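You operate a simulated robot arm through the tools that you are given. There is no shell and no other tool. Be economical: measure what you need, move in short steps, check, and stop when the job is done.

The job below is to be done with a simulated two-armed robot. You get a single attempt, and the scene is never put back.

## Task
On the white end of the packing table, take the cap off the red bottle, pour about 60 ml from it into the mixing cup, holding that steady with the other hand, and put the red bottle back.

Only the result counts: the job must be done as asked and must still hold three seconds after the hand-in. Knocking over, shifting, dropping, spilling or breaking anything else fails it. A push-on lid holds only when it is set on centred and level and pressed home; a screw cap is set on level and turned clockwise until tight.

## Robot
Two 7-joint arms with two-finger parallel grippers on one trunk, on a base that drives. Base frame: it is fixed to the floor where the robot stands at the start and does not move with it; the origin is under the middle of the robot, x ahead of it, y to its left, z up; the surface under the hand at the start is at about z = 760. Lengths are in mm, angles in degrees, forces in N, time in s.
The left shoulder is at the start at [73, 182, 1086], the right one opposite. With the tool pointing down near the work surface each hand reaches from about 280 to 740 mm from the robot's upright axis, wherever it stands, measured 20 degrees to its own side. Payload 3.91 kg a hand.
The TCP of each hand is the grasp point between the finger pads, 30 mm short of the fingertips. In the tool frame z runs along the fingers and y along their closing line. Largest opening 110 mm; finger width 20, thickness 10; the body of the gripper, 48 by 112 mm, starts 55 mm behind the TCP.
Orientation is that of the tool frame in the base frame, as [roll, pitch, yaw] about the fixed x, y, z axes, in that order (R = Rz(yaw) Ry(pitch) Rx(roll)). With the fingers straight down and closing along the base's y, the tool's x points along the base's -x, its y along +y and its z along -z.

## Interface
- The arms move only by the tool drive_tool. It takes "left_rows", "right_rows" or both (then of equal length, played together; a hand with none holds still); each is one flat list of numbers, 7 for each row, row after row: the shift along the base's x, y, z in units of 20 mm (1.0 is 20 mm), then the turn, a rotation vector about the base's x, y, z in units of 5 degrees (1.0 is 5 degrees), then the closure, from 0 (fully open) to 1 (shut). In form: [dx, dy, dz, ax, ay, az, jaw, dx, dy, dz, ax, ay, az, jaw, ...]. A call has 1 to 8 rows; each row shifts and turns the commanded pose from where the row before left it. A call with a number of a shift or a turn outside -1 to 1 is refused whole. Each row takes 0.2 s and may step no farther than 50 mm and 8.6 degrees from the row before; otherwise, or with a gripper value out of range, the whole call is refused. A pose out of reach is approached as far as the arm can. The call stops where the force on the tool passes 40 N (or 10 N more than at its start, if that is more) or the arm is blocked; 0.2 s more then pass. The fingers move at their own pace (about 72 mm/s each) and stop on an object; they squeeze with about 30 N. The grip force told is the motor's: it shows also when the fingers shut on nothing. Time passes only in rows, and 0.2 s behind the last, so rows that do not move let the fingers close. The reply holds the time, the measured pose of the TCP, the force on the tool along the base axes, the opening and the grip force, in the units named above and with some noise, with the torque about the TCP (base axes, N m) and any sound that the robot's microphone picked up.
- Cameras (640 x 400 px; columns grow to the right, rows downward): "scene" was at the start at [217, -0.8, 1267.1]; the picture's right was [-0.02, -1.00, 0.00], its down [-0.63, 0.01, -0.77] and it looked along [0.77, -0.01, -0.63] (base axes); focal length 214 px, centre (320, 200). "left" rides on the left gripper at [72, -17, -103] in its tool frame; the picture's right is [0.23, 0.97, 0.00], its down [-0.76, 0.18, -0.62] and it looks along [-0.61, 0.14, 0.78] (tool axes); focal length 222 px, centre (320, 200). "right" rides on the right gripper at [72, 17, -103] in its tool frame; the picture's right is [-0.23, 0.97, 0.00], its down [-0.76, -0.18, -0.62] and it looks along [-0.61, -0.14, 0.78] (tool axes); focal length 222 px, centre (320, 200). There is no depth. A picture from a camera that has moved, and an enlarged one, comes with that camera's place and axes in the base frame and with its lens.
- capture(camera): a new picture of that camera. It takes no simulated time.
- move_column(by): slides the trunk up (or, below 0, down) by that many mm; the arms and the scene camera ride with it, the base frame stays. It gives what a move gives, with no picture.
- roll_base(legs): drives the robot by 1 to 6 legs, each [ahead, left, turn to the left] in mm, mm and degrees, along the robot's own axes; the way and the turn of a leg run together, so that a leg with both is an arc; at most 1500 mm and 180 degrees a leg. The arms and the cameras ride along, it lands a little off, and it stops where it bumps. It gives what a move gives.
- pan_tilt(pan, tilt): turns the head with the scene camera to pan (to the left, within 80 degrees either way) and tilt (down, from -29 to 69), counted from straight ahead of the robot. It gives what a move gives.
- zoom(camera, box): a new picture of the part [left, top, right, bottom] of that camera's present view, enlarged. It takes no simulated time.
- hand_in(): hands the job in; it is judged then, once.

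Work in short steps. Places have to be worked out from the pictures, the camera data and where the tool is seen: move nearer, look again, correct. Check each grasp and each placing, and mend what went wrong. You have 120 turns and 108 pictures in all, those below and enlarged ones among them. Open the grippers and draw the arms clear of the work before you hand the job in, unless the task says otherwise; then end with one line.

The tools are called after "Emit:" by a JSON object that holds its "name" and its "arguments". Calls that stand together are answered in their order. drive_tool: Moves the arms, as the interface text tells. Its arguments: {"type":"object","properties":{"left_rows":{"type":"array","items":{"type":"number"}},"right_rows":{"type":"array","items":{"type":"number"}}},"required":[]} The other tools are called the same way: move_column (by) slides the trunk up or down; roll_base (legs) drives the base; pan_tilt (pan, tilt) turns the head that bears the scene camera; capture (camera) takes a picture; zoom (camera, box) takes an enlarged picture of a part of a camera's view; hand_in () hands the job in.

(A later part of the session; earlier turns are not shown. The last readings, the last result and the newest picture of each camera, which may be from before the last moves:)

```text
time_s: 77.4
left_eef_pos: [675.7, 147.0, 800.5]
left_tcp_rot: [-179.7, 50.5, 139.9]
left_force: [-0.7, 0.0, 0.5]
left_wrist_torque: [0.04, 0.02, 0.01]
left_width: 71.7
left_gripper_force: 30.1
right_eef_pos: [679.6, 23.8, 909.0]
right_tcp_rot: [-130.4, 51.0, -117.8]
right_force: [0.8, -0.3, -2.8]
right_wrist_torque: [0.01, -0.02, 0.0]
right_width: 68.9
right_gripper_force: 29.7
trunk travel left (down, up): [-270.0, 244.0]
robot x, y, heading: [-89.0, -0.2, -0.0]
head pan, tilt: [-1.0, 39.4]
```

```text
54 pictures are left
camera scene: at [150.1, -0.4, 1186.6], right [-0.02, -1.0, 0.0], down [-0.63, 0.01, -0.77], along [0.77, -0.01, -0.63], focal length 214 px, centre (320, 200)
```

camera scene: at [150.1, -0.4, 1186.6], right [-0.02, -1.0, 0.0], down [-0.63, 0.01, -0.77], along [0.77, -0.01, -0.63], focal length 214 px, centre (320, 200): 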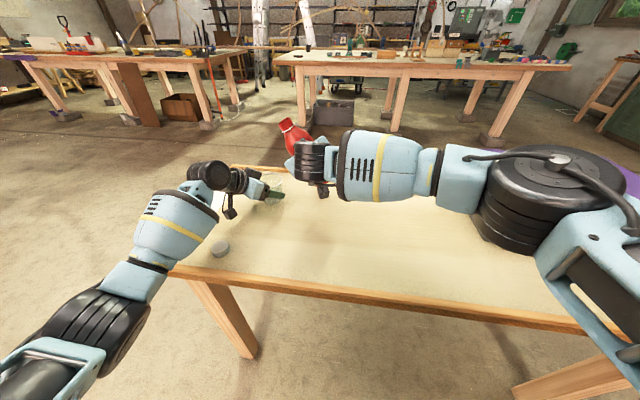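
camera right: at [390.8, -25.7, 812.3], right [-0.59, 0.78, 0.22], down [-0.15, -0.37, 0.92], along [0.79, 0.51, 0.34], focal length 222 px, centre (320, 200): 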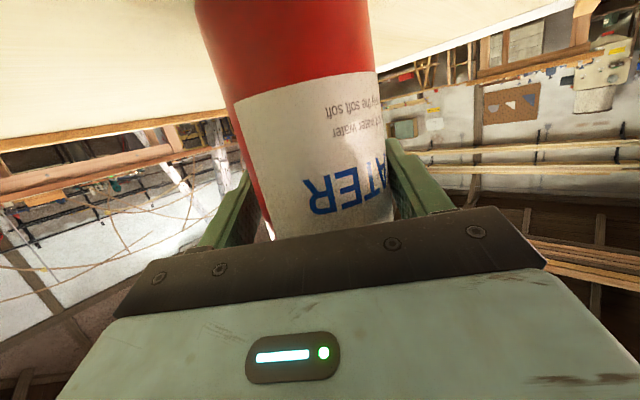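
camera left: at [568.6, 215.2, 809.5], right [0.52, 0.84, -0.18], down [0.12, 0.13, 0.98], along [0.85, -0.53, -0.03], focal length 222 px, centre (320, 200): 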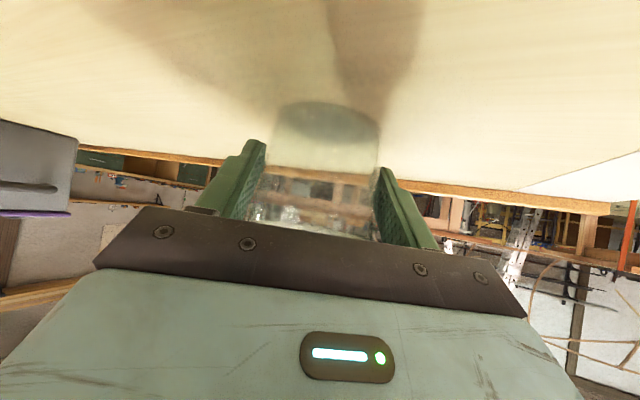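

At 30° the arm is fine and the weight reads about 2.7 N. I'll continue to 60° and zoom in.

Emit:
{"name": "drive_tool", "arguments": {"right_rows": [0, 0, 0, -1, 0, 0, 1, 0, 0, 0, -1, 0, 0, 1, 0, 0, 0, -1, 0, 0, 1, 0, 0, 0, -1, 0, 0, 1, 0, 0, 0, -1, 0, 0, 1, 0, 0, 0, -0.6, 0, 0, 1]}}

Emit:
{"name": "zoom", "arguments": {"camera": "scene", "box": [220, 100, 340, 220]}}

Emit:
{"name": "capture", "arguments": {"camera": "left"}}

```text
time_s: 78.8
left_eef_pos: [675.2, 146.6, 798.3]
left_tcp_rot: [-179.7, 50.5, 139.9]
left_force: [-0.2, -0.1, 0.7]
left_wrist_torque: [-0.01, 0.03, -0.04]
left_width: 71.6
left_gripper_force: 29.9
right_eef_pos: [680.0, 25.1, 909.9]
right_tcp_rot: [-116.6, 25.2, -108.7]
right_force: [0.1, 0.2, -1.0]
right_wrist_torque: [0.07, -0.01, 0.0]
right_width: 69.0
right_gripper_force: 30.4
trunk travel left (down, up): [-270.0, 244.0]
robot x, y, heading: [-85.0, -0.8, -0.2]
head pan, tilt: [-1.0, 39.4]
```

```text
3.33 times, centred on (280, 160) of scene
camera zoom: at [150.2, -0.5, 1186.6], right [-0.02, -1.0, 0.0], down [-0.63, 0.01, -0.77], along [0.77, -0.01, -0.63], focal length 715 px, centre (453, 333)
```

zoom: 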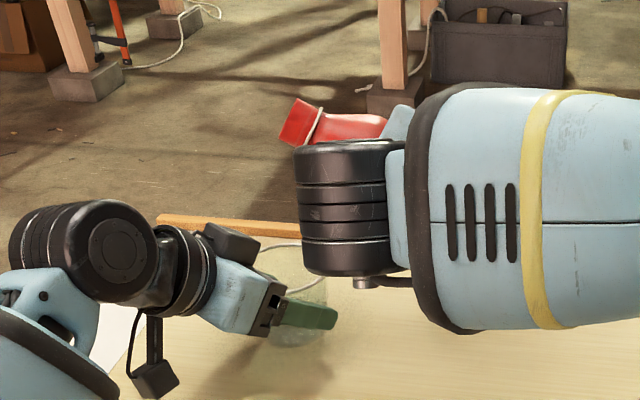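

```text
52 pictures are left
camera left: at [568.6, 215.3, 809.3], right [0.52, 0.84, -0.18], down [0.12, 0.13, 0.98], along [0.85, -0.53, -0.03], focal length 222 px, centre (320, 200)
```

left: 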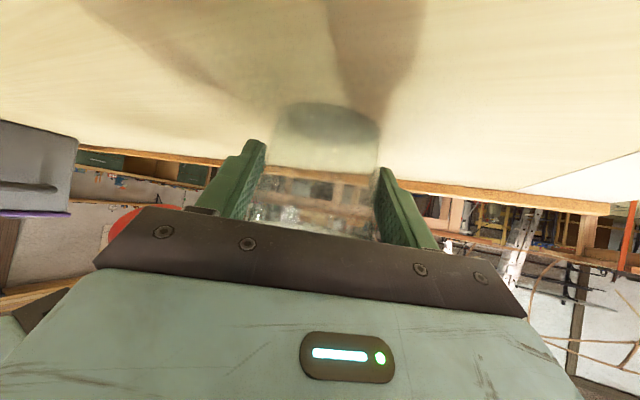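

The mouth is at about (680,117), over the cup as planned, and nothing is pouring yet. I'll tilt to about 78° while lowering slightly.

Emit:
{"name": "drive_tool", "arguments": {"right_rows": [0, 0, -0.2, -1, 0, 0, 1, 0, 0, -0.2, -1, 0, 0, 1, 0, 0, -0.2, -1, 0, 0, 1, 0, 0, -0.2, -1, 0, 0, 1]}}

Emit:
{"name": "capture", "arguments": {"camera": "left"}}

Emit:
{"name": "zoom", "arguments": {"camera": "scene", "box": [220, 100, 340, 220]}}

```text
time_s: 79.8
left_eef_pos: [675.1, 147.3, 799.2]
left_tcp_rot: [-179.7, 50.4, 139.9]
left_force: [0.9, 0.8, -0.1]
left_wrist_torque: [0.05, 0.01, 0.03]
left_width: 71.8
left_gripper_force: 30.1
right_eef_pos: [680.4, 23.7, 893.8]
right_tcp_rot: [-110.1, 6.1, -107.1]
right_force: [-0.2, -0.6, -2.0]
right_wrist_torque: [0.03, -0.03, -0.01]
right_width: 69.2
right_gripper_force: 30.2
trunk travel left (down, up): [-270.0, 244.0]
robot x, y, heading: [-87.6, -1.0, -0.1]
head pan, tilt: [-1.0, 39.4]
```

```text
51 pictures are left
camera left: at [568.7, 215.4, 809.3], right [0.52, 0.84, -0.18], down [0.12, 0.13, 0.98], along [0.85, -0.53, -0.03], focal length 222 px, centre (320, 200)
```

left: 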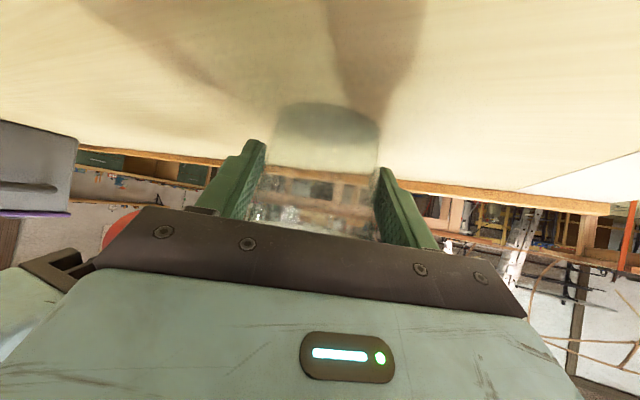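

```text
3.33 times, centred on (280, 160) of scene
camera zoom: at [150.2, -0.4, 1186.6], right [-0.02, -1.0, 0.0], down [-0.63, 0.01, -0.77], along [0.77, -0.01, -0.63], focal length 715 px, centre (453, 333)
```

zoom: 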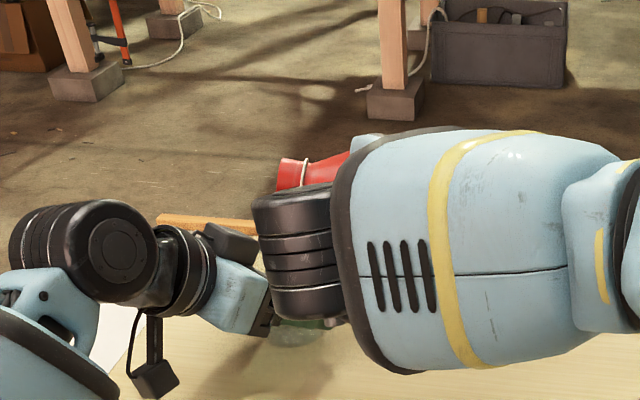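

Nothing has poured yet at about 78°. I'll tilt 8° more and watch the cup.

Emit:
{"name": "drive_tool", "arguments": {"right_rows": [0, 0.1, 0, -0.8, 0, 0, 1, 0, 0.1, 0, -0.8, 0, 0, 1, 0, 0, 0, 0, 0, 0, 1]}}

Emit:
{"name": "zoom", "arguments": {"camera": "left", "box": [220, 80, 420, 240]}}

```text
time_s: 80.8
left_eef_pos: [676.0, 146.0, 799.5]
left_tcp_rot: [-179.7, 50.4, 139.9]
left_force: [-0.6, -0.5, -0.7]
left_wrist_torque: [-0.01, 0.03, 0.02]
left_width: 71.9
left_gripper_force: 30.1
right_eef_pos: [691.3, 0.6, 895.8]
right_tcp_rot: [-108.1, -1.0, -109.4]
right_force: [-1.2, 0.7, -0.7]
right_wrist_torque: [0.03, -0.03, -0.04]
right_width: 68.7
right_gripper_force: 30.2
trunk travel left (down, up): [-270.0, 244.0]
robot x, y, heading: [-90.1, 1.4, -0.1]
head pan, tilt: [-1.0, 39.4]
stopped in row 3 (right hand): the arm was blocked; the commanded pose is now the measured one
```

```text
2.50 times, centred on (320, 160) of left
camera zoom: at [568.6, 215.2, 809.3], right [0.52, 0.84, -0.18], down [0.12, 0.13, 0.98], along [0.85, -0.53, -0.03], focal length 555 px, centre (320, 300)
```

zoom: 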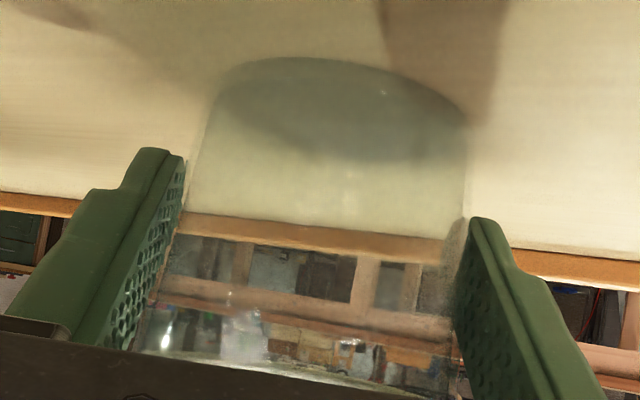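

The right arm was blocked and the bottle shifted to (691,1), at the cup's edge and still not pouring. Before moving further, I'll look at what it is touching.

Emit:
{"name": "capture", "arguments": {"camera": "scene"}}

Emit:
{"name": "capture", "arguments": {"camera": "right"}}

```text
48 pictures are left
camera scene: at [150.3, -0.6, 1186.6], right [-0.02, -1.0, 0.0], down [-0.63, 0.01, -0.77], along [0.77, -0.01, -0.63], focal length 214 px, centre (320, 200)
```

scene: 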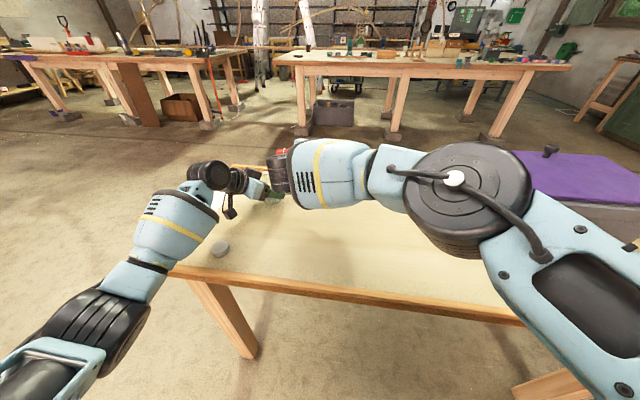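

```text
47 pictures are left
camera right: at [569.8, -33.5, 912.9], right [-0.22, 0.3, -0.93], down [-0.25, 0.9, 0.35], along [0.94, 0.31, -0.12], focal length 222 px, centre (320, 200)
```

right: 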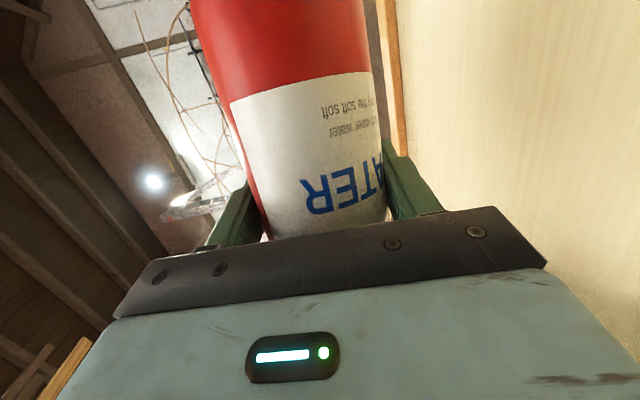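

The likely cause is the wrist bend between the forearm and hand growing too large. I'll back off the tilt by 20°, yaw the hand about 22° to the left so the pour comes from right-front of the cup, and move out so the lip ends near (690,128).

Emit:
{"name": "drive_tool", "arguments": {"right_rows": [0, 0, 0.2, 1, 0, 0, 1, 0, 0, 0.2, 1, 0, 0, 1, 0, 0, 0.2, 1, 0, 0, 1, 0, 0, 0.2, 1, 0, 0, 1]}}

Emit:
{"name": "drive_tool", "arguments": {"right_rows": [0.4, 0.25, 0, 0, 0, 0.9, 1, 0.4, 0.25, 0, 0, 0, 0.9, 1, 0.4, 0.25, 0, 0, 0, 0.9, 1, 0.4, 0.25, 0, 0, 0, 0.9, 1, 0.2, 0.25, 0, 0, 0, 0.9, 1]}}

Emit:
{"name": "capture", "arguments": {"camera": "scene"}}

```text
time_s: 81.8
left_eef_pos: [674.2, 146.8, 798.8]
left_tcp_rot: [-179.7, 50.3, 139.8]
left_force: [-0.5, -0.8, -0.8]
left_wrist_torque: [-0.02, 0.01, 0.01]
left_width: 71.8
left_gripper_force: 30.1
right_eef_pos: [689.5, 2.6, 912.9]
right_tcp_rot: [-114.8, 17.9, -110.1]
right_force: [1.5, 0.2, -1.1]
right_wrist_torque: [0.03, 0.02, 0.02]
right_width: 68.8
right_gripper_force: 29.9
trunk travel left (down, up): [-270.0, 244.0]
robot x, y, heading: [-89.7, -1.5, -0.1]
head pan, tilt: [-1.0, 39.4]
```

```text
time_s: 83.0
left_eef_pos: [675.7, 146.8, 797.4]
left_tcp_rot: [-179.8, 50.3, 139.9]
left_force: [0.0, 0.2, 0.0]
left_wrist_torque: [-0.01, 0.01, -0.03]
left_width: 71.9
left_gripper_force: 30.0
right_eef_pos: [724.9, 27.0, 913.0]
right_tcp_rot: [-114.7, 17.8, -87.7]
right_force: [0.0, -0.2, -2.1]
right_wrist_torque: [0.05, 0.02, 0.0]
right_width: 68.8
right_gripper_force: 30.2
trunk travel left (down, up): [-270.0, 244.0]
robot x, y, heading: [-88.1, -1.1, 0.0]
head pan, tilt: [-1.0, 39.4]
```

```text
46 pictures are left
camera scene: at [150.3, -0.6, 1186.6], right [-0.02, -1.0, 0.0], down [-0.63, 0.01, -0.77], along [0.77, -0.01, -0.63], focal length 214 px, centre (320, 200)
```

scene: 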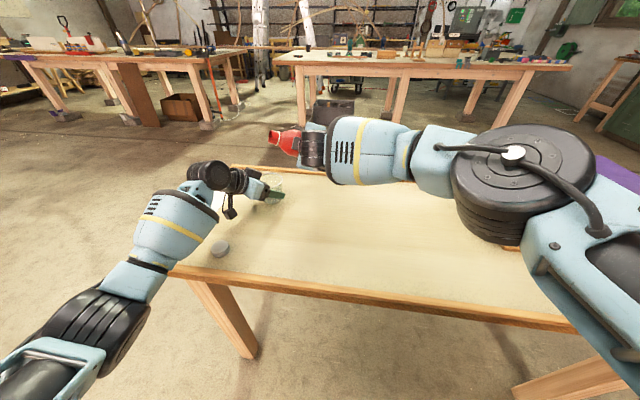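

The arm is relaxed now; the axis tilts 65.6° towards (-0.34,0.94) and the mouth is near (691,119). I'll resume tilting to about 85°.

Emit:
{"name": "drive_tool", "arguments": {"right_rows": [0, 0, -0.2, -0.939, -0.343, 0, 1, 0, 0, -0.2, -0.939, -0.343, 0, 1, 0, 0, -0.2, -0.939, -0.343, 0, 1, 0, 0, -0.2, -0.939, -0.343, 0, 1, 0, 0, 0, 0, 0, 0, 1]}}

Emit:
{"name": "zoom", "arguments": {"camera": "left", "box": [220, 80, 420, 240]}}

Emit:
{"name": "zoom", "arguments": {"camera": "scene", "box": [200, 110, 340, 220]}}

```text
time_s: 84.2
left_eef_pos: [676.7, 146.7, 799.2]
left_tcp_rot: [-179.7, 50.4, 139.9]
left_force: [0.2, 0.0, -1.0]
left_wrist_torque: [0.01, -0.02, 0.0]
left_width: 71.3
left_gripper_force: 30.5
right_eef_pos: [726.7, 25.5, 896.2]
right_tcp_rot: [-108.7, -1.3, -86.8]
right_force: [0.3, -1.3, -1.5]
right_wrist_torque: [0.02, 0.02, -0.05]
right_width: 68.7
right_gripper_force: 30.6
trunk travel left (down, up): [-270.0, 244.0]
robot x, y, heading: [-86.9, -0.9, 0.0]
head pan, tilt: [-1.0, 39.4]
```

```text
2.50 times, centred on (320, 160) of left
camera zoom: at [568.7, 215.3, 809.2], right [0.52, 0.84, -0.18], down [0.12, 0.13, 0.98], along [0.85, -0.53, -0.03], focal length 555 px, centre (320, 300)
```

zoom: 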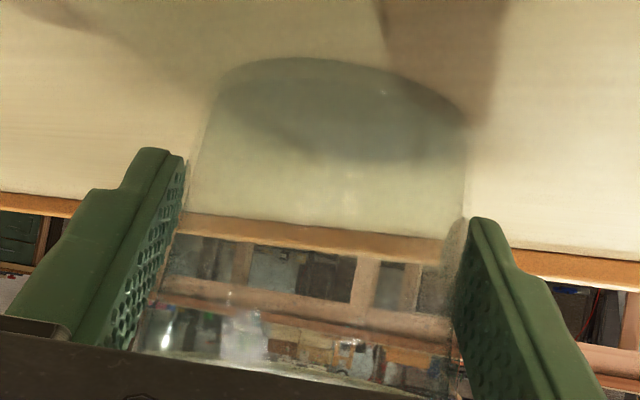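

```text
3.64 times, centred on (270, 165) of scene
camera zoom: at [150.3, -0.6, 1186.6], right [-0.02, -1.0, 0.0], down [-0.63, 0.01, -0.77], along [0.77, -0.01, -0.63], focal length 780 px, centre (502, 327)
```

zoom: 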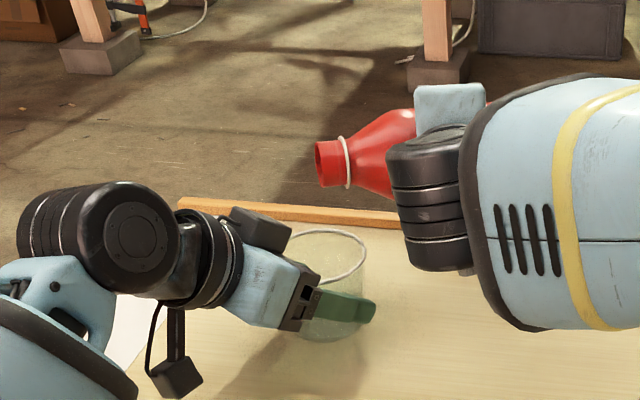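

This view shows both the mouth and the cup clearly, with the mouth over the cup and nothing flowing yet. I'll tilt 5° more and hold.

Emit:
{"name": "drive_tool", "arguments": {"right_rows": [0, 0, 0, -0.939, -0.343, 0, 1, 0, 0, 0, 0, 0, 0, 1]}}

Emit:
{"name": "zoom", "arguments": {"camera": "scene", "box": [200, 110, 340, 220]}}

```text
time_s: 84.8
left_eef_pos: [675.6, 144.6, 798.2]
left_tcp_rot: [-179.7, 50.4, 140.0]
left_force: [0.3, 0.4, -0.2]
left_wrist_torque: [0.0, 0.02, 0.02]
left_width: 71.8
left_gripper_force: 29.8
right_eef_pos: [726.5, 26.7, 896.9]
right_tcp_rot: [-107.3, -6.0, -87.0]
right_force: [0.0, -0.1, -1.7]
right_wrist_torque: [0.01, -0.01, -0.04]
right_width: 68.8
right_gripper_force: 29.9
trunk travel left (down, up): [-270.0, 244.0]
robot x, y, heading: [-90.1, -1.1, 0.1]
head pan, tilt: [-1.0, 39.4]
```

```text
3.64 times, centred on (270, 165) of scene
camera zoom: at [150.3, -0.7, 1186.6], right [-0.02, -1.0, 0.0], down [-0.63, 0.01, -0.77], along [0.77, -0.01, -0.63], focal length 780 px, centre (502, 327)
```

zoom: 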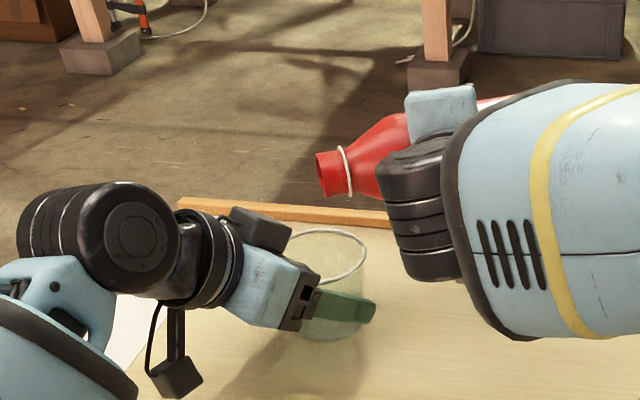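

No flow at 90°. I'll add 4° and then another 3°, watching each.

Emit:
{"name": "drive_tool", "arguments": {"right_rows": [0, 0, 0, -0.75, -0.274, 0, 1, 0, 0, 0, 0, 0, 0, 1]}}

Emit:
{"name": "zoom", "arguments": {"camera": "scene", "box": [200, 110, 340, 220]}}

```text
time_s: 85.4
left_eef_pos: [675.3, 146.7, 798.9]
left_tcp_rot: [-179.7, 50.4, 140.0]
left_force: [-0.3, 1.0, 0.0]
left_wrist_torque: [0.0, 0.02, -0.03]
left_width: 71.7
left_gripper_force: 29.7
right_eef_pos: [727.1, 25.9, 896.9]
right_tcp_rot: [-106.1, -9.8, -87.2]
right_force: [-0.3, -0.7, -3.6]
right_wrist_torque: [0.04, -0.03, 0.0]
right_width: 68.9
right_gripper_force: 29.9
trunk travel left (down, up): [-270.0, 244.0]
robot x, y, heading: [-88.5, -2.7, -0.2]
head pan, tilt: [-1.0, 39.4]
```

```text
3.64 times, centred on (270, 165) of scene
camera zoom: at [150.3, -0.6, 1186.6], right [-0.02, -1.0, 0.0], down [-0.63, 0.01, -0.77], along [0.77, -0.01, -0.63], focal length 780 px, centre (502, 327)
```

zoom: 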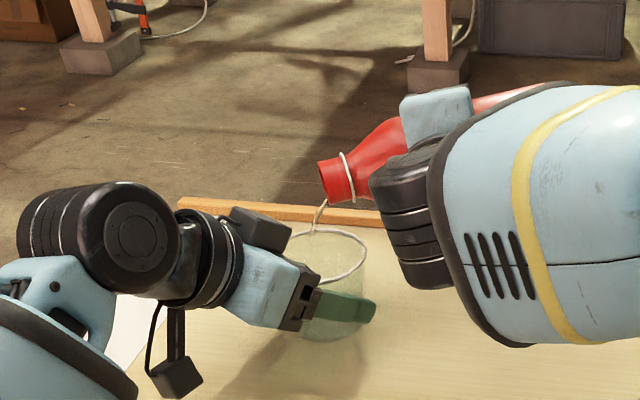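

The pour has started and the stream is landing inside the cup. I'll hold here and check the level in the cup.

Emit:
{"name": "drive_tool", "arguments": {"right_rows": [0, 0, 0, 0, 0, 0, 1]}}

Emit:
{"name": "zoom", "arguments": {"camera": "scene", "box": [240, 140, 320, 210]}}

Emit:
{"name": "zoom", "arguments": {"camera": "left", "box": [220, 80, 420, 240]}}

```text
time_s: 85.8
left_eef_pos: [677.1, 146.0, 798.7]
left_tcp_rot: [-179.7, 50.5, 139.9]
left_force: [-0.1, -0.2, -0.5]
left_wrist_torque: [-0.02, -0.02, -0.02]
left_width: 71.9
left_gripper_force: 30.0
right_eef_pos: [725.6, 26.5, 897.1]
right_tcp_rot: [-106.2, -9.8, -87.2]
right_force: [-0.8, -0.1, -1.9]
right_wrist_torque: [-0.02, 0.01, 0.02]
right_width: 69.1
right_gripper_force: 30.3
trunk travel left (down, up): [-270.0, 244.0]
robot x, y, heading: [-87.4, 0.1, -0.0]
head pan, tilt: [-1.0, 39.4]
```

```text
5.71 times, centred on (280, 175) of scene
camera zoom: at [150.3, -0.5, 1186.6], right [-0.02, -1.0, 0.0], down [-0.63, 0.01, -0.77], along [0.77, -0.01, -0.63], focal length 1226 px, centre (549, 343)
```

zoom: 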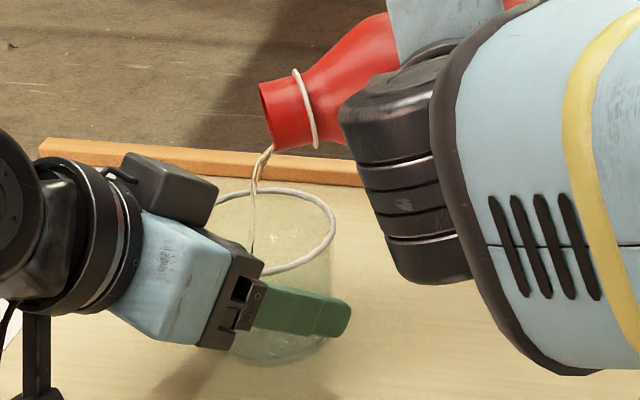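

```text
2.50 times, centred on (320, 160) of left
camera zoom: at [568.7, 215.3, 809.2], right [0.52, 0.84, -0.18], down [0.12, 0.13, 0.98], along [0.85, -0.53, -0.03], focal length 555 px, centre (320, 300)
```

zoom: 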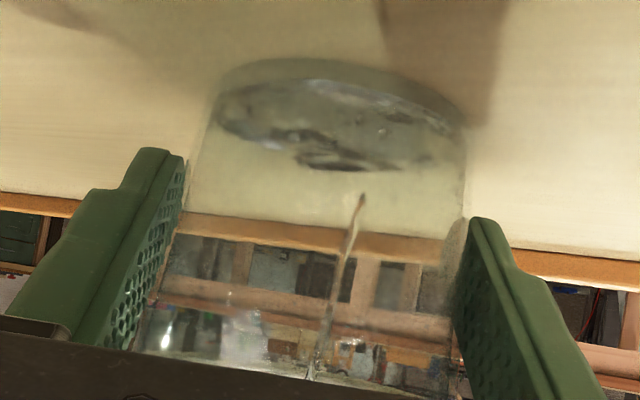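

The level is visible in the left view: it has risen about 4 mm, roughly 11 ml. For 60 ml I want about 19 mm, with the near edge of the surface at zoom row 158. I'll hold one more short step.

Emit:
{"name": "drive_tool", "arguments": {"right_rows": [0, 0, 0, 0, 0, 0, 1]}}

Emit:
{"name": "zoom", "arguments": {"camera": "left", "box": [220, 80, 420, 240]}}

```text
time_s: 86.2
left_eef_pos: [676.8, 146.0, 798.4]
left_tcp_rot: [-179.7, 50.4, 139.8]
left_force: [-0.7, 0.0, 0.0]
left_wrist_torque: [0.0, 0.0, 0.01]
left_width: 71.9
left_gripper_force: 29.6
right_eef_pos: [727.4, 25.3, 896.5]
right_tcp_rot: [-106.0, -9.7, -87.2]
right_force: [-0.5, -0.2, -2.2]
right_wrist_torque: [0.02, 0.03, 0.02]
right_width: 68.8
right_gripper_force: 29.7
trunk travel left (down, up): [-270.0, 244.0]
robot x, y, heading: [-89.3, -2.2, 0.2]
head pan, tilt: [-1.0, 39.4]
```

```text
2.50 times, centred on (320, 160) of left
camera zoom: at [568.7, 215.3, 809.2], right [0.52, 0.84, -0.18], down [0.12, 0.13, 0.98], along [0.85, -0.53, -0.03], focal length 555 px, centre (320, 300)
```

zoom: 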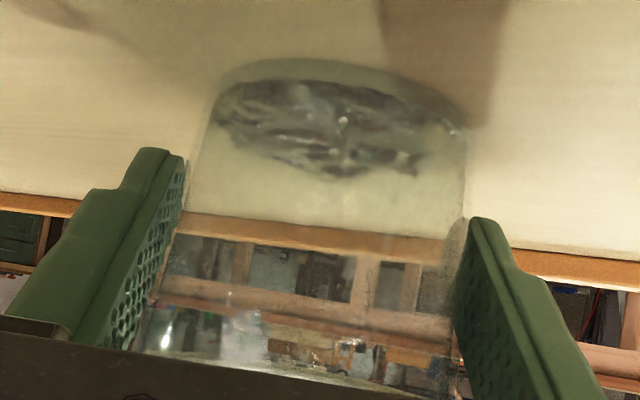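

The stream stopped by itself at this tilt, with about 13 ml poured. I'll add 3° and hold.

Emit:
{"name": "drive_tool", "arguments": {"right_rows": [0, 0, 0, -0.56, -0.205, 0, 1, 0, 0, 0, 0, 0, 0, 1, 0, 0, 0, 0, 0, 0, 1]}}

Emit:
{"name": "zoom", "arguments": {"camera": "left", "box": [220, 80, 420, 240]}}

Emit:
{"name": "zoom", "arguments": {"camera": "scene", "box": [240, 140, 320, 210]}}

```text
time_s: 87.0
left_eef_pos: [676.3, 146.9, 798.8]
left_tcp_rot: [-179.7, 50.4, 139.9]
left_force: [-0.2, -0.6, -0.4]
left_wrist_torque: [0.01, 0.05, -0.03]
left_width: 72.0
left_gripper_force: 30.1
right_eef_pos: [733.4, 11.7, 898.9]
right_tcp_rot: [-105.2, -12.3, -88.6]
right_force: [0.5, 0.6, -1.7]
right_wrist_torque: [-0.03, 0.04, 0.04]
right_width: 69.0
right_gripper_force: 30.0
trunk travel left (down, up): [-270.0, 244.0]
robot x, y, heading: [-87.8, -2.7, -0.1]
head pan, tilt: [-1.0, 39.4]
```

```text
2.50 times, centred on (320, 160) of left
camera zoom: at [568.7, 215.3, 809.2], right [0.52, 0.84, -0.18], down [0.12, 0.13, 0.98], along [0.85, -0.53, -0.03], focal length 555 px, centre (320, 300)
```

zoom: 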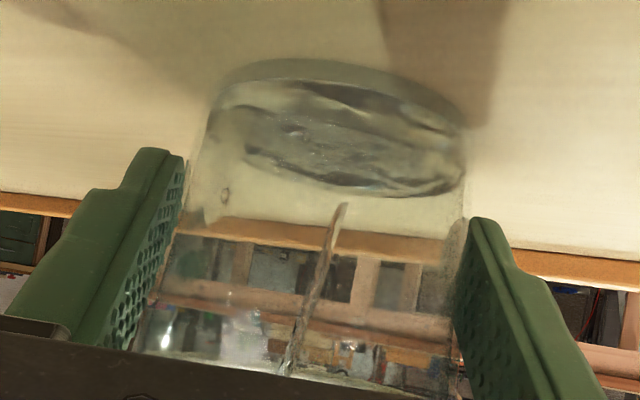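

```text
5.71 times, centred on (280, 175) of scene
camera zoom: at [150.3, -0.5, 1186.6], right [-0.02, -1.0, 0.0], down [-0.63, 0.01, -0.77], along [0.77, -0.01, -0.63], focal length 1226 px, centre (549, 343)
```

zoom: 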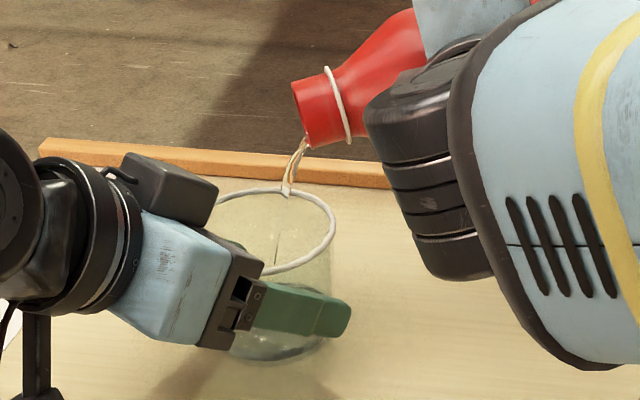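

The hand drifted to (733,12) at the wrist limit, which puts the stream close to the rim. I'll untilt 6° to stop the flow, and then add more left yaw before continuing.

Emit:
{"name": "drive_tool", "arguments": {"right_rows": [0, 0, 0, 0.939, 0.343, 0, 1, 0, 0, 0, 0.939, 0.343, 0, 1]}}

Emit:
{"name": "zoom", "arguments": {"camera": "left", "box": [220, 80, 420, 240]}}

Emit:
{"name": "zoom", "arguments": {"camera": "scene", "box": [240, 140, 320, 210]}}

```text
time_s: 87.6
left_eef_pos: [675.2, 147.9, 798.7]
left_tcp_rot: [-179.7, 50.3, 139.9]
left_force: [1.1, -1.1, -0.7]
left_wrist_torque: [0.03, -0.01, 0.01]
left_width: 71.9
left_gripper_force: 30.1
right_eef_pos: [725.5, 30.2, 898.1]
right_tcp_rot: [-108.2, -3.2, -86.7]
right_force: [-0.4, -0.7, -1.9]
right_wrist_torque: [0.0, -0.02, 0.03]
right_width: 68.8
right_gripper_force: 29.7
trunk travel left (down, up): [-270.0, 244.0]
robot x, y, heading: [-91.1, -0.5, 0.1]
head pan, tilt: [-1.0, 39.4]
```

```text
2.50 times, centred on (320, 160) of left
camera zoom: at [568.5, 215.4, 809.3], right [0.52, 0.84, -0.18], down [0.12, 0.13, 0.98], along [0.85, -0.53, -0.03], focal length 555 px, centre (320, 300)
```

zoom: 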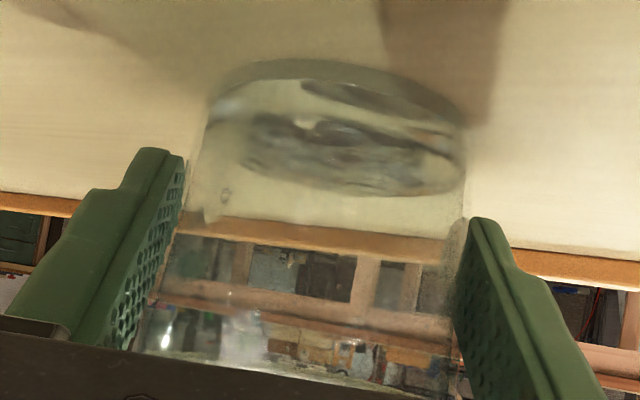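

```text
5.71 times, centred on (280, 175) of scene
camera zoom: at [150.1, -0.5, 1186.6], right [-0.02, -1.0, 0.0], down [-0.63, 0.01, -0.77], along [0.77, -0.01, -0.63], focal length 1226 px, centre (549, 343)
```

zoom: 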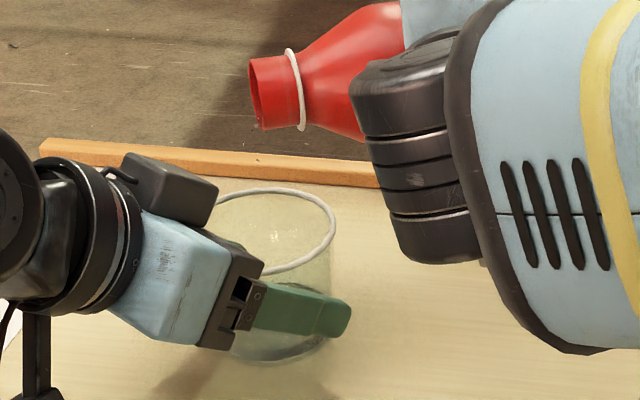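

The flow has stopped with the mouth still over the cup and about 25 ml poured. I'll add 18° of left yaw, keeping the mouth in place.

Emit:
{"name": "drive_tool", "arguments": {"right_rows": [0, 0, 0, 0.939, 0.343, 0, 1, 0.37, 0.2, 0, 0, 0, 0.9, 1, 0.37, 0.2, 0, 0, 0, 0.9, 1, 0.37, 0.2, 0, 0, 0, 0.9, 1, 0.37, 0.2, 0, 0, 0, 0.9, 1]}}

Emit:
{"name": "zoom", "arguments": {"camera": "scene", "box": [200, 110, 340, 220]}}

Emit:
{"name": "zoom", "arguments": {"camera": "left", "box": [220, 80, 420, 240]}}

```text
time_s: 88.8
left_eef_pos: [676.6, 146.4, 798.6]
left_tcp_rot: [-179.7, 50.3, 139.9]
left_force: [1.0, 0.2, -0.2]
left_wrist_torque: [-0.03, 0.0, 0.0]
left_width: 71.7
left_gripper_force: 30.4
right_eef_pos: [748.0, 40.1, 895.0]
right_tcp_rot: [-109.4, 1.7, -68.8]
right_force: [-0.3, 0.3, -1.1]
right_wrist_torque: [0.03, 0.02, 0.05]
right_width: 68.7
right_gripper_force: 30.2
right hand out of reach, approached as far as the arm can: row 5
trunk travel left (down, up): [-270.0, 244.0]
robot x, y, heading: [-93.6, 4.4, 0.3]
head pan, tilt: [-1.0, 39.4]
```

```text
3.64 times, centred on (270, 165) of scene
camera zoom: at [150.3, -0.8, 1186.6], right [-0.02, -1.0, 0.0], down [-0.63, 0.01, -0.77], along [0.77, -0.01, -0.63], focal length 780 px, centre (502, 327)
```

zoom: 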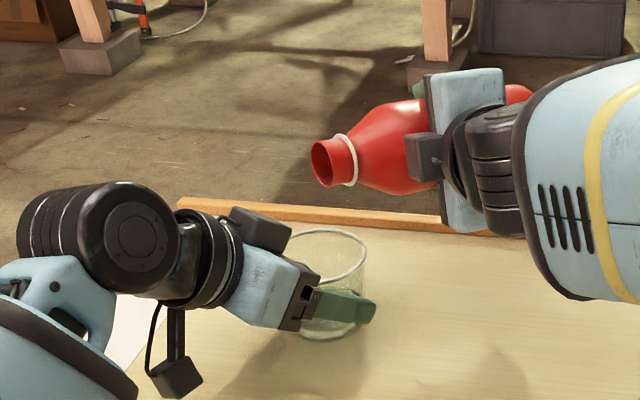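

```text
2.50 times, centred on (320, 160) of left
camera zoom: at [568.7, 215.1, 809.2], right [0.52, 0.84, -0.18], down [0.12, 0.13, 0.98], along [0.85, -0.53, -0.03], focal length 555 px, centre (320, 300)
```

zoom: 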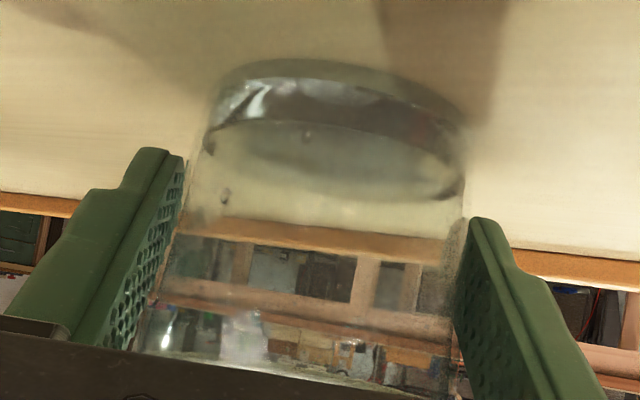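

The cup reading is clear now: about 8.3 mm deep, or 26 ml. At 60 ml the near surface edge should sit at row 173–178. The tilt is 82.5° with the mouth near (682,124), so I'll tilt 13° more about the new axis.

Emit:
{"name": "drive_tool", "arguments": {"right_rows": [0, 0, 0, -0.787, -0.617, 0, 1, 0, 0, 0, -0.787, -0.617, 0, 1, 0, 0, 0, -0.5, -0.39, 0, 1]}}

Emit:
{"name": "zoom", "arguments": {"camera": "scene", "box": [200, 110, 340, 220]}}

```text
time_s: 89.6
left_eef_pos: [676.0, 146.4, 798.7]
left_tcp_rot: [-179.6, 50.4, 140.0]
left_force: [-0.7, 0.2, -0.7]
left_wrist_torque: [0.02, 0.02, 0.01]
left_width: 71.9
left_gripper_force: 30.0
right_eef_pos: [749.1, 39.3, 895.2]
right_tcp_rot: [-105.8, -11.0, -69.2]
right_force: [-0.7, -0.3, -1.1]
right_wrist_torque: [-0.02, -0.05, 0.01]
right_width: 69.1
right_gripper_force: 29.9
trunk travel left (down, up): [-270.0, 244.0]
robot x, y, heading: [-88.4, 1.3, -0.0]
head pan, tilt: [-1.0, 39.4]
```

```text
3.64 times, centred on (270, 165) of scene
camera zoom: at [150.3, -0.5, 1186.6], right [-0.02, -1.0, 0.0], down [-0.63, 0.01, -0.77], along [0.77, -0.01, -0.63], focal length 780 px, centre (502, 327)
```

zoom: 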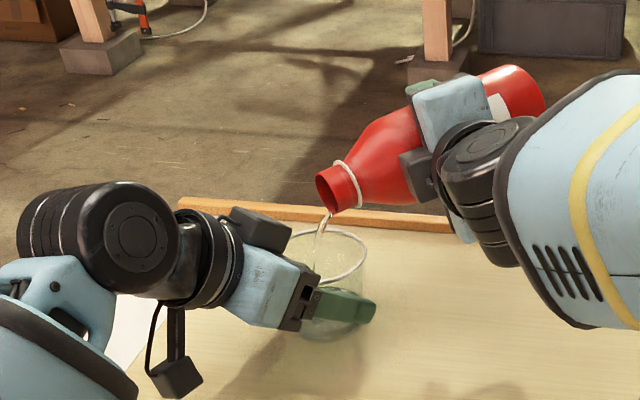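

Position held, and the stream is going well into the cup. I'll hold until it stops at this tilt.

Emit:
{"name": "drive_tool", "arguments": {"right_rows": [0, 0, 0, 0, 0, 0, 1, 0, 0, 0, 0, 0, 0, 1]}}

Emit:
{"name": "zoom", "arguments": {"camera": "left", "box": [220, 80, 420, 240]}}

```text
time_s: 90.2
left_eef_pos: [676.0, 146.3, 798.7]
left_tcp_rot: [-179.7, 50.5, 139.9]
left_force: [-0.3, 0.4, 0.3]
left_wrist_torque: [0.0, 0.02, 0.0]
left_width: 71.9
left_gripper_force: 30.2
right_eef_pos: [748.3, 39.7, 895.8]
right_tcp_rot: [-105.8, -10.9, -69.3]
right_force: [0.2, 0.4, -1.3]
right_wrist_torque: [-0.01, 0.0, 0.01]
right_width: 68.8
right_gripper_force: 29.8
trunk travel left (down, up): [-270.0, 244.0]
robot x, y, heading: [-88.8, -1.6, 0.2]
head pan, tilt: [-1.0, 39.4]
```

```text
2.50 times, centred on (320, 160) of left
camera zoom: at [568.7, 215.3, 809.2], right [0.52, 0.84, -0.18], down [0.12, 0.13, 0.98], along [0.85, -0.53, -0.03], focal length 555 px, centre (320, 300)
```

zoom: 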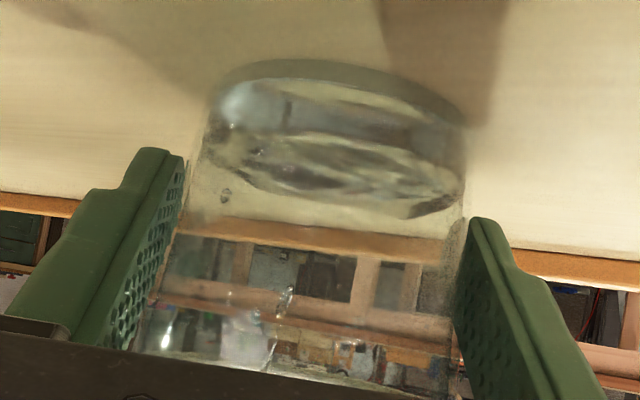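

The stream has nearly stopped at roughly 38 ml. I'll tilt 3° more and hold.

Emit:
{"name": "drive_tool", "arguments": {"right_rows": [0, 0, 0, -0.47, -0.37, 0, 1, 0, 0, 0, 0, 0, 0, 1, 0, 0, 0, 0, 0, 0, 1, 0, 0, 0, 0, 0, 0, 1]}}

Emit:
{"name": "zoom", "arguments": {"camera": "left", "box": [220, 80, 420, 240]}}

Emit:
{"name": "zoom", "arguments": {"camera": "scene", "box": [200, 110, 340, 220]}}

```text
time_s: 91.2
left_eef_pos: [675.8, 146.6, 799.3]
left_tcp_rot: [-179.8, 50.4, 139.9]
left_force: [-0.5, -1.6, 0.4]
left_wrist_torque: [-0.01, 0.04, -0.01]
left_width: 72.0
left_gripper_force: 30.1
right_eef_pos: [747.6, 38.9, 895.2]
right_tcp_rot: [-105.0, -13.9, -69.4]
right_force: [0.2, -1.2, -1.1]
right_wrist_torque: [-0.02, -0.02, 0.01]
right_width: 68.7
right_gripper_force: 29.8
trunk travel left (down, up): [-270.0, 244.0]
robot x, y, heading: [-85.5, -0.7, 0.1]
head pan, tilt: [-1.0, 39.4]
```

```text
2.50 times, centred on (320, 160) of left
camera zoom: at [568.7, 215.3, 809.2], right [0.52, 0.84, -0.18], down [0.12, 0.13, 0.98], along [0.85, -0.53, -0.03], focal length 555 px, centre (320, 300)
```

zoom: 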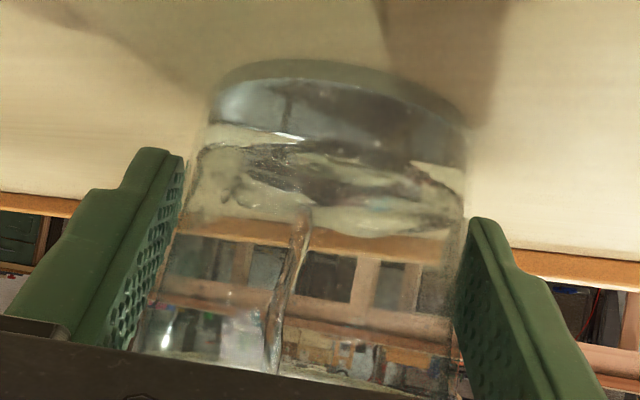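

```text
3.64 times, centred on (270, 165) of scene
camera zoom: at [150.3, -0.5, 1186.6], right [-0.02, -1.0, 0.0], down [-0.63, 0.01, -0.77], along [0.77, -0.01, -0.63], focal length 780 px, centre (502, 327)
```

zoom: 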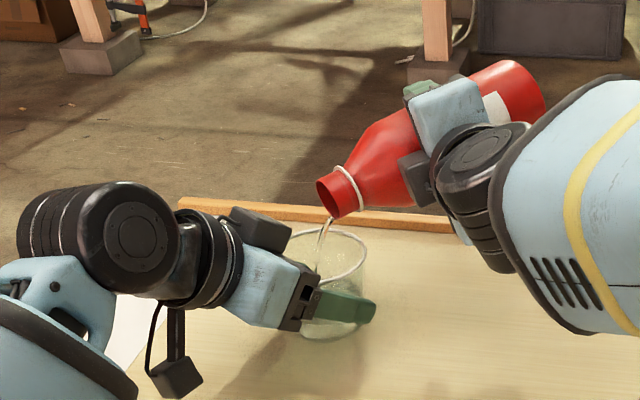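

It's still pouring at an estimated 45–50 ml. I'll untilt now, let it settle and measure.

Emit:
{"name": "drive_tool", "arguments": {"right_rows": [0, 0, 0, 0.787, 0.617, 0, 1, 0, 0, 0, 0.787, 0.617, 0, 1, 0, 0, 0, 0, 0, 0, 1, 0, 0, 0, 0, 0, 0, 1, 0, 0, 0, 0, 0, 0, 1]}}

Emit:
{"name": "zoom", "arguments": {"camera": "left", "box": [220, 80, 420, 240]}}

```text
time_s: 92.4
left_eef_pos: [676.0, 146.7, 798.7]
left_tcp_rot: [-179.7, 50.5, 139.9]
left_force: [0.3, 0.0, -0.4]
left_wrist_torque: [0.04, 0.0, -0.03]
left_width: 71.9
left_gripper_force: 30.2
right_eef_pos: [748.3, 40.9, 895.8]
right_tcp_rot: [-107.9, -4.3, -68.9]
right_force: [0.7, -0.6, -2.0]
right_wrist_torque: [0.04, 0.01, -0.03]
right_width: 69.0
right_gripper_force: 30.1
trunk travel left (down, up): [-270.0, 244.0]
robot x, y, heading: [-89.4, -0.7, -0.0]
head pan, tilt: [-1.0, 39.4]
```

```text
2.50 times, centred on (320, 160) of left
camera zoom: at [568.7, 215.3, 809.2], right [0.52, 0.84, -0.18], down [0.12, 0.13, 0.98], along [0.85, -0.53, -0.03], focal length 555 px, centre (320, 300)
```

zoom: 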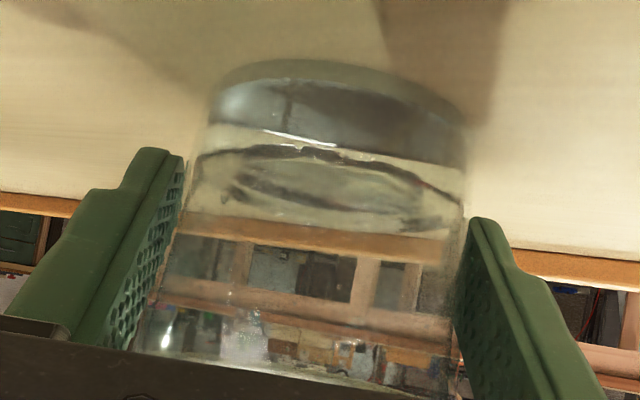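

It has settled at a depth of about 15 mm, roughly 45 ml. I'll tilt back to about 100° for a little more.

Emit:
{"name": "drive_tool", "arguments": {"right_rows": [0, 0, 0, -0.787, -0.617, 0, 1, 0, 0, 0, -0.787, -0.617, 0, 1, 0, 0, 0, -0.24, -0.185, 0, 1, 0, 0, 0, 0, 0, 0, 1]}}

Emit:
{"name": "zoom", "arguments": {"camera": "left", "box": [220, 80, 420, 240]}}

```text
time_s: 93.4
left_eef_pos: [675.4, 147.1, 797.4]
left_tcp_rot: [-179.6, 50.3, 139.9]
left_force: [-0.7, 0.1, 0.4]
left_wrist_torque: [0.0, -0.01, 0.01]
left_width: 71.9
left_gripper_force: 30.4
right_eef_pos: [748.0, 40.3, 895.5]
right_tcp_rot: [-104.4, -15.2, -69.5]
right_force: [0.8, 0.4, -1.6]
right_wrist_torque: [0.04, -0.02, -0.04]
right_width: 68.9
right_gripper_force: 30.2
trunk travel left (down, up): [-270.0, 244.0]
robot x, y, heading: [-88.8, 0.3, -0.0]
head pan, tilt: [-1.0, 39.4]
```

```text
2.50 times, centred on (320, 160) of left
camera zoom: at [568.7, 215.3, 809.2], right [0.52, 0.84, -0.18], down [0.12, 0.13, 0.98], along [0.85, -0.53, -0.03], focal length 555 px, centre (320, 300)
```

zoom: 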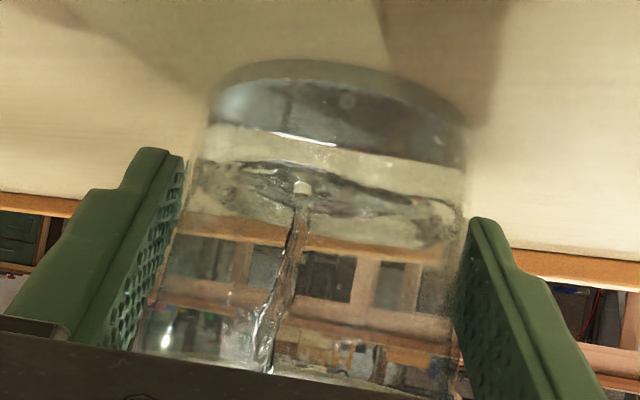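

It's flowing with the near edge at about row 163. I'll give it one more row and then untilt and settle.

Emit:
{"name": "drive_tool", "arguments": {"right_rows": [0, 0, 0, 0, 0, 0, 1, 0, 0, 0, 0.787, 0.617, 0, 1, 0, 0, 0, 0.787, 0.617, 0, 1, 0, 0, 0, 0.5, 0.4, 0, 1, 0, 0, 0, 0, 0, 0, 1, 0, 0, 0, 0, 0, 0, 1, 0, 0, 0, 0, 0, 0, 1, 0, 0, 0, 0, 0, 0, 1]}}

Emit:
{"name": "zoom", "arguments": {"camera": "left", "box": [220, 80, 420, 240]}}

Emit:
{"name": "zoom", "arguments": {"camera": "scene", "box": [240, 140, 320, 210]}}

```text
time_s: 95.2
left_eef_pos: [675.6, 146.4, 799.6]
left_tcp_rot: [-179.7, 50.4, 139.9]
left_force: [0.1, -0.3, -0.2]
left_wrist_torque: [-0.02, -0.03, -0.02]
left_width: 71.8
left_gripper_force: 30.2
right_eef_pos: [748.5, 41.9, 894.2]
right_tcp_rot: [-108.4, -2.6, -69.0]
right_force: [0.3, -0.8, -1.3]
right_wrist_torque: [-0.01, 0.0, 0.01]
right_width: 68.6
right_gripper_force: 30.0
trunk travel left (down, up): [-270.0, 244.0]
robot x, y, heading: [-88.3, 2.2, 0.3]
head pan, tilt: [-1.0, 39.4]
```

```text
2.50 times, centred on (320, 160) of left
camera zoom: at [568.7, 215.3, 809.2], right [0.52, 0.84, -0.18], down [0.12, 0.13, 0.98], along [0.85, -0.53, -0.03], focal length 555 px, centre (320, 300)
```

zoom: 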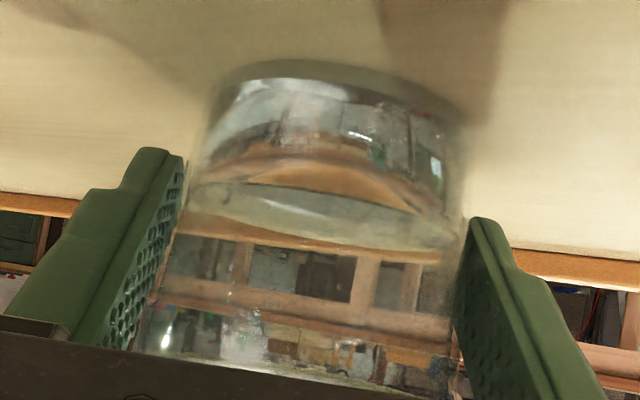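

```text
5.71 times, centred on (280, 175) of scene
camera zoom: at [150.3, -0.5, 1186.6], right [-0.02, -1.0, 0.0], down [-0.63, 0.01, -0.77], along [0.77, -0.01, -0.63], focal length 1226 px, centre (549, 343)
```

zoom: 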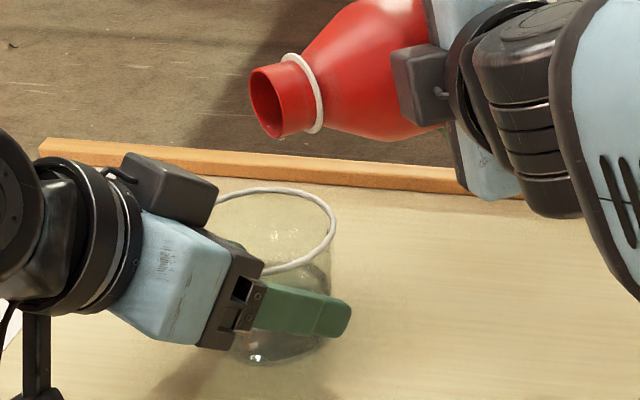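

The level has settled at about 20 mm depth, roughly 60–63 ml, so the pour is done. I'll bring the bottle back upright over 87°.

Emit:
{"name": "drive_tool", "arguments": {"right_rows": [0, 0, 0.15, 0.787, 0.617, 0, 1, 0, 0, 0.15, 0.787, 0.617, 0, 1, 0, 0, 0.15, 0.787, 0.617, 0, 1, 0, 0, 0.15, 0.787, 0.617, 0, 1, 0, 0, 0.15, 0.787, 0.617, 0, 1, 0, 0, 0.15, 0.787, 0.617, 0, 1, 0, 0, 0, 0.787, 0.617, 0, 1, 0, 0, 0, 0.787, 0.617, 0, 1]}}

Emit:
{"name": "drive_tool", "arguments": {"right_rows": [0, 0, 0, 0.787, 0.617, 0, 1, 0, 0, 0, 0.787, 0.617, 0, 1, 0, 0, 0, 0.787, 0.617, 0, 1, 0, 0, 0, 0.787, 0.617, 0, 1, 0, 0, 0, 0.787, 0.617, 0, 1, 0, 0, 0, 0.787, 0.617, 0, 1, 0, 0, 0, 0.787, 0.617, 0, 1, 0, 0, 0, 0.787, 0.617, 0, 1]}}

Emit:
{"name": "capture", "arguments": {"camera": "scene"}}

Emit:
{"name": "zoom", "arguments": {"camera": "left", "box": [220, 80, 420, 240]}}

```text
time_s: 97.0
left_eef_pos: [675.1, 146.8, 798.7]
left_tcp_rot: [-179.7, 50.5, 139.9]
left_force: [0.1, -0.2, 0.2]
left_wrist_torque: [0.03, 0.05, 0.01]
left_width: 72.0
left_gripper_force: 30.0
right_eef_pos: [716.2, 35.9, 910.0]
right_tcp_rot: [-119.7, 33.0, -71.6]
right_force: [0.6, -0.1, -0.7]
right_wrist_torque: [-0.01, 0.01, 0.0]
right_width: 68.7
right_gripper_force: 29.9
right hand out of reach, approached as far as the arm can: row 2, 3, 4, 5, 6, 7
trunk travel left (down, up): [-270.0, 244.0]
robot x, y, heading: [-90.8, 2.0, -0.0]
head pan, tilt: [-1.0, 39.4]
```

```text
time_s: 98.8
left_eef_pos: [675.9, 145.7, 798.1]
left_tcp_rot: [-179.8, 50.4, 139.9]
left_force: [-0.1, 0.2, -0.7]
left_wrist_torque: [-0.01, 0.03, 0.01]
left_width: 72.2
left_gripper_force: 29.9
right_eef_pos: [716.3, 35.5, 909.5]
right_tcp_rot: [-154.7, 67.6, -100.3]
right_force: [-0.4, -0.1, -1.5]
right_wrist_torque: [-0.03, -0.02, 0.01]
right_width: 69.0
right_gripper_force: 30.2
trunk travel left (down, up): [-270.0, 244.0]
robot x, y, heading: [-91.1, -0.5, -0.1]
head pan, tilt: [-1.0, 39.4]
```

```text
24 pictures are left
camera scene: at [150.4, -0.6, 1186.6], right [-0.02, -1.0, 0.0], down [-0.63, 0.01, -0.77], along [0.77, -0.01, -0.63], focal length 214 px, centre (320, 200)
```

scene: 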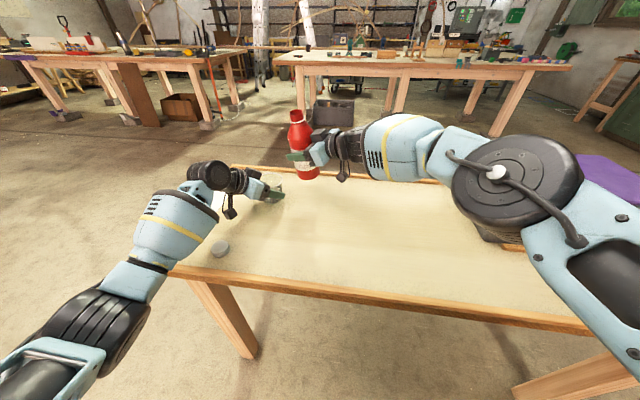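

```text
2.50 times, centred on (320, 160) of left
camera zoom: at [568.8, 215.3, 809.1], right [0.52, 0.84, -0.18], down [0.12, 0.13, 0.98], along [0.85, -0.53, -0.03], focal length 555 px, centre (320, 300)
```

zoom: 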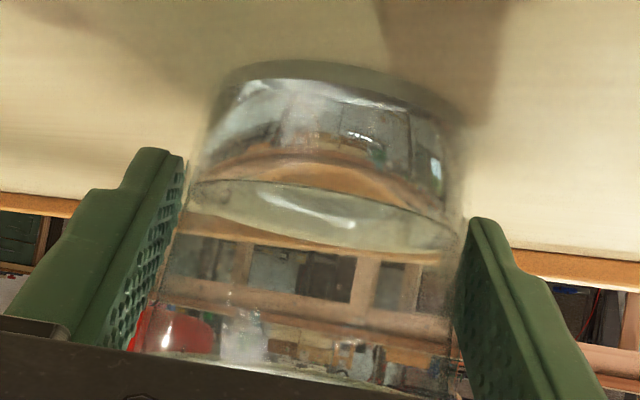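

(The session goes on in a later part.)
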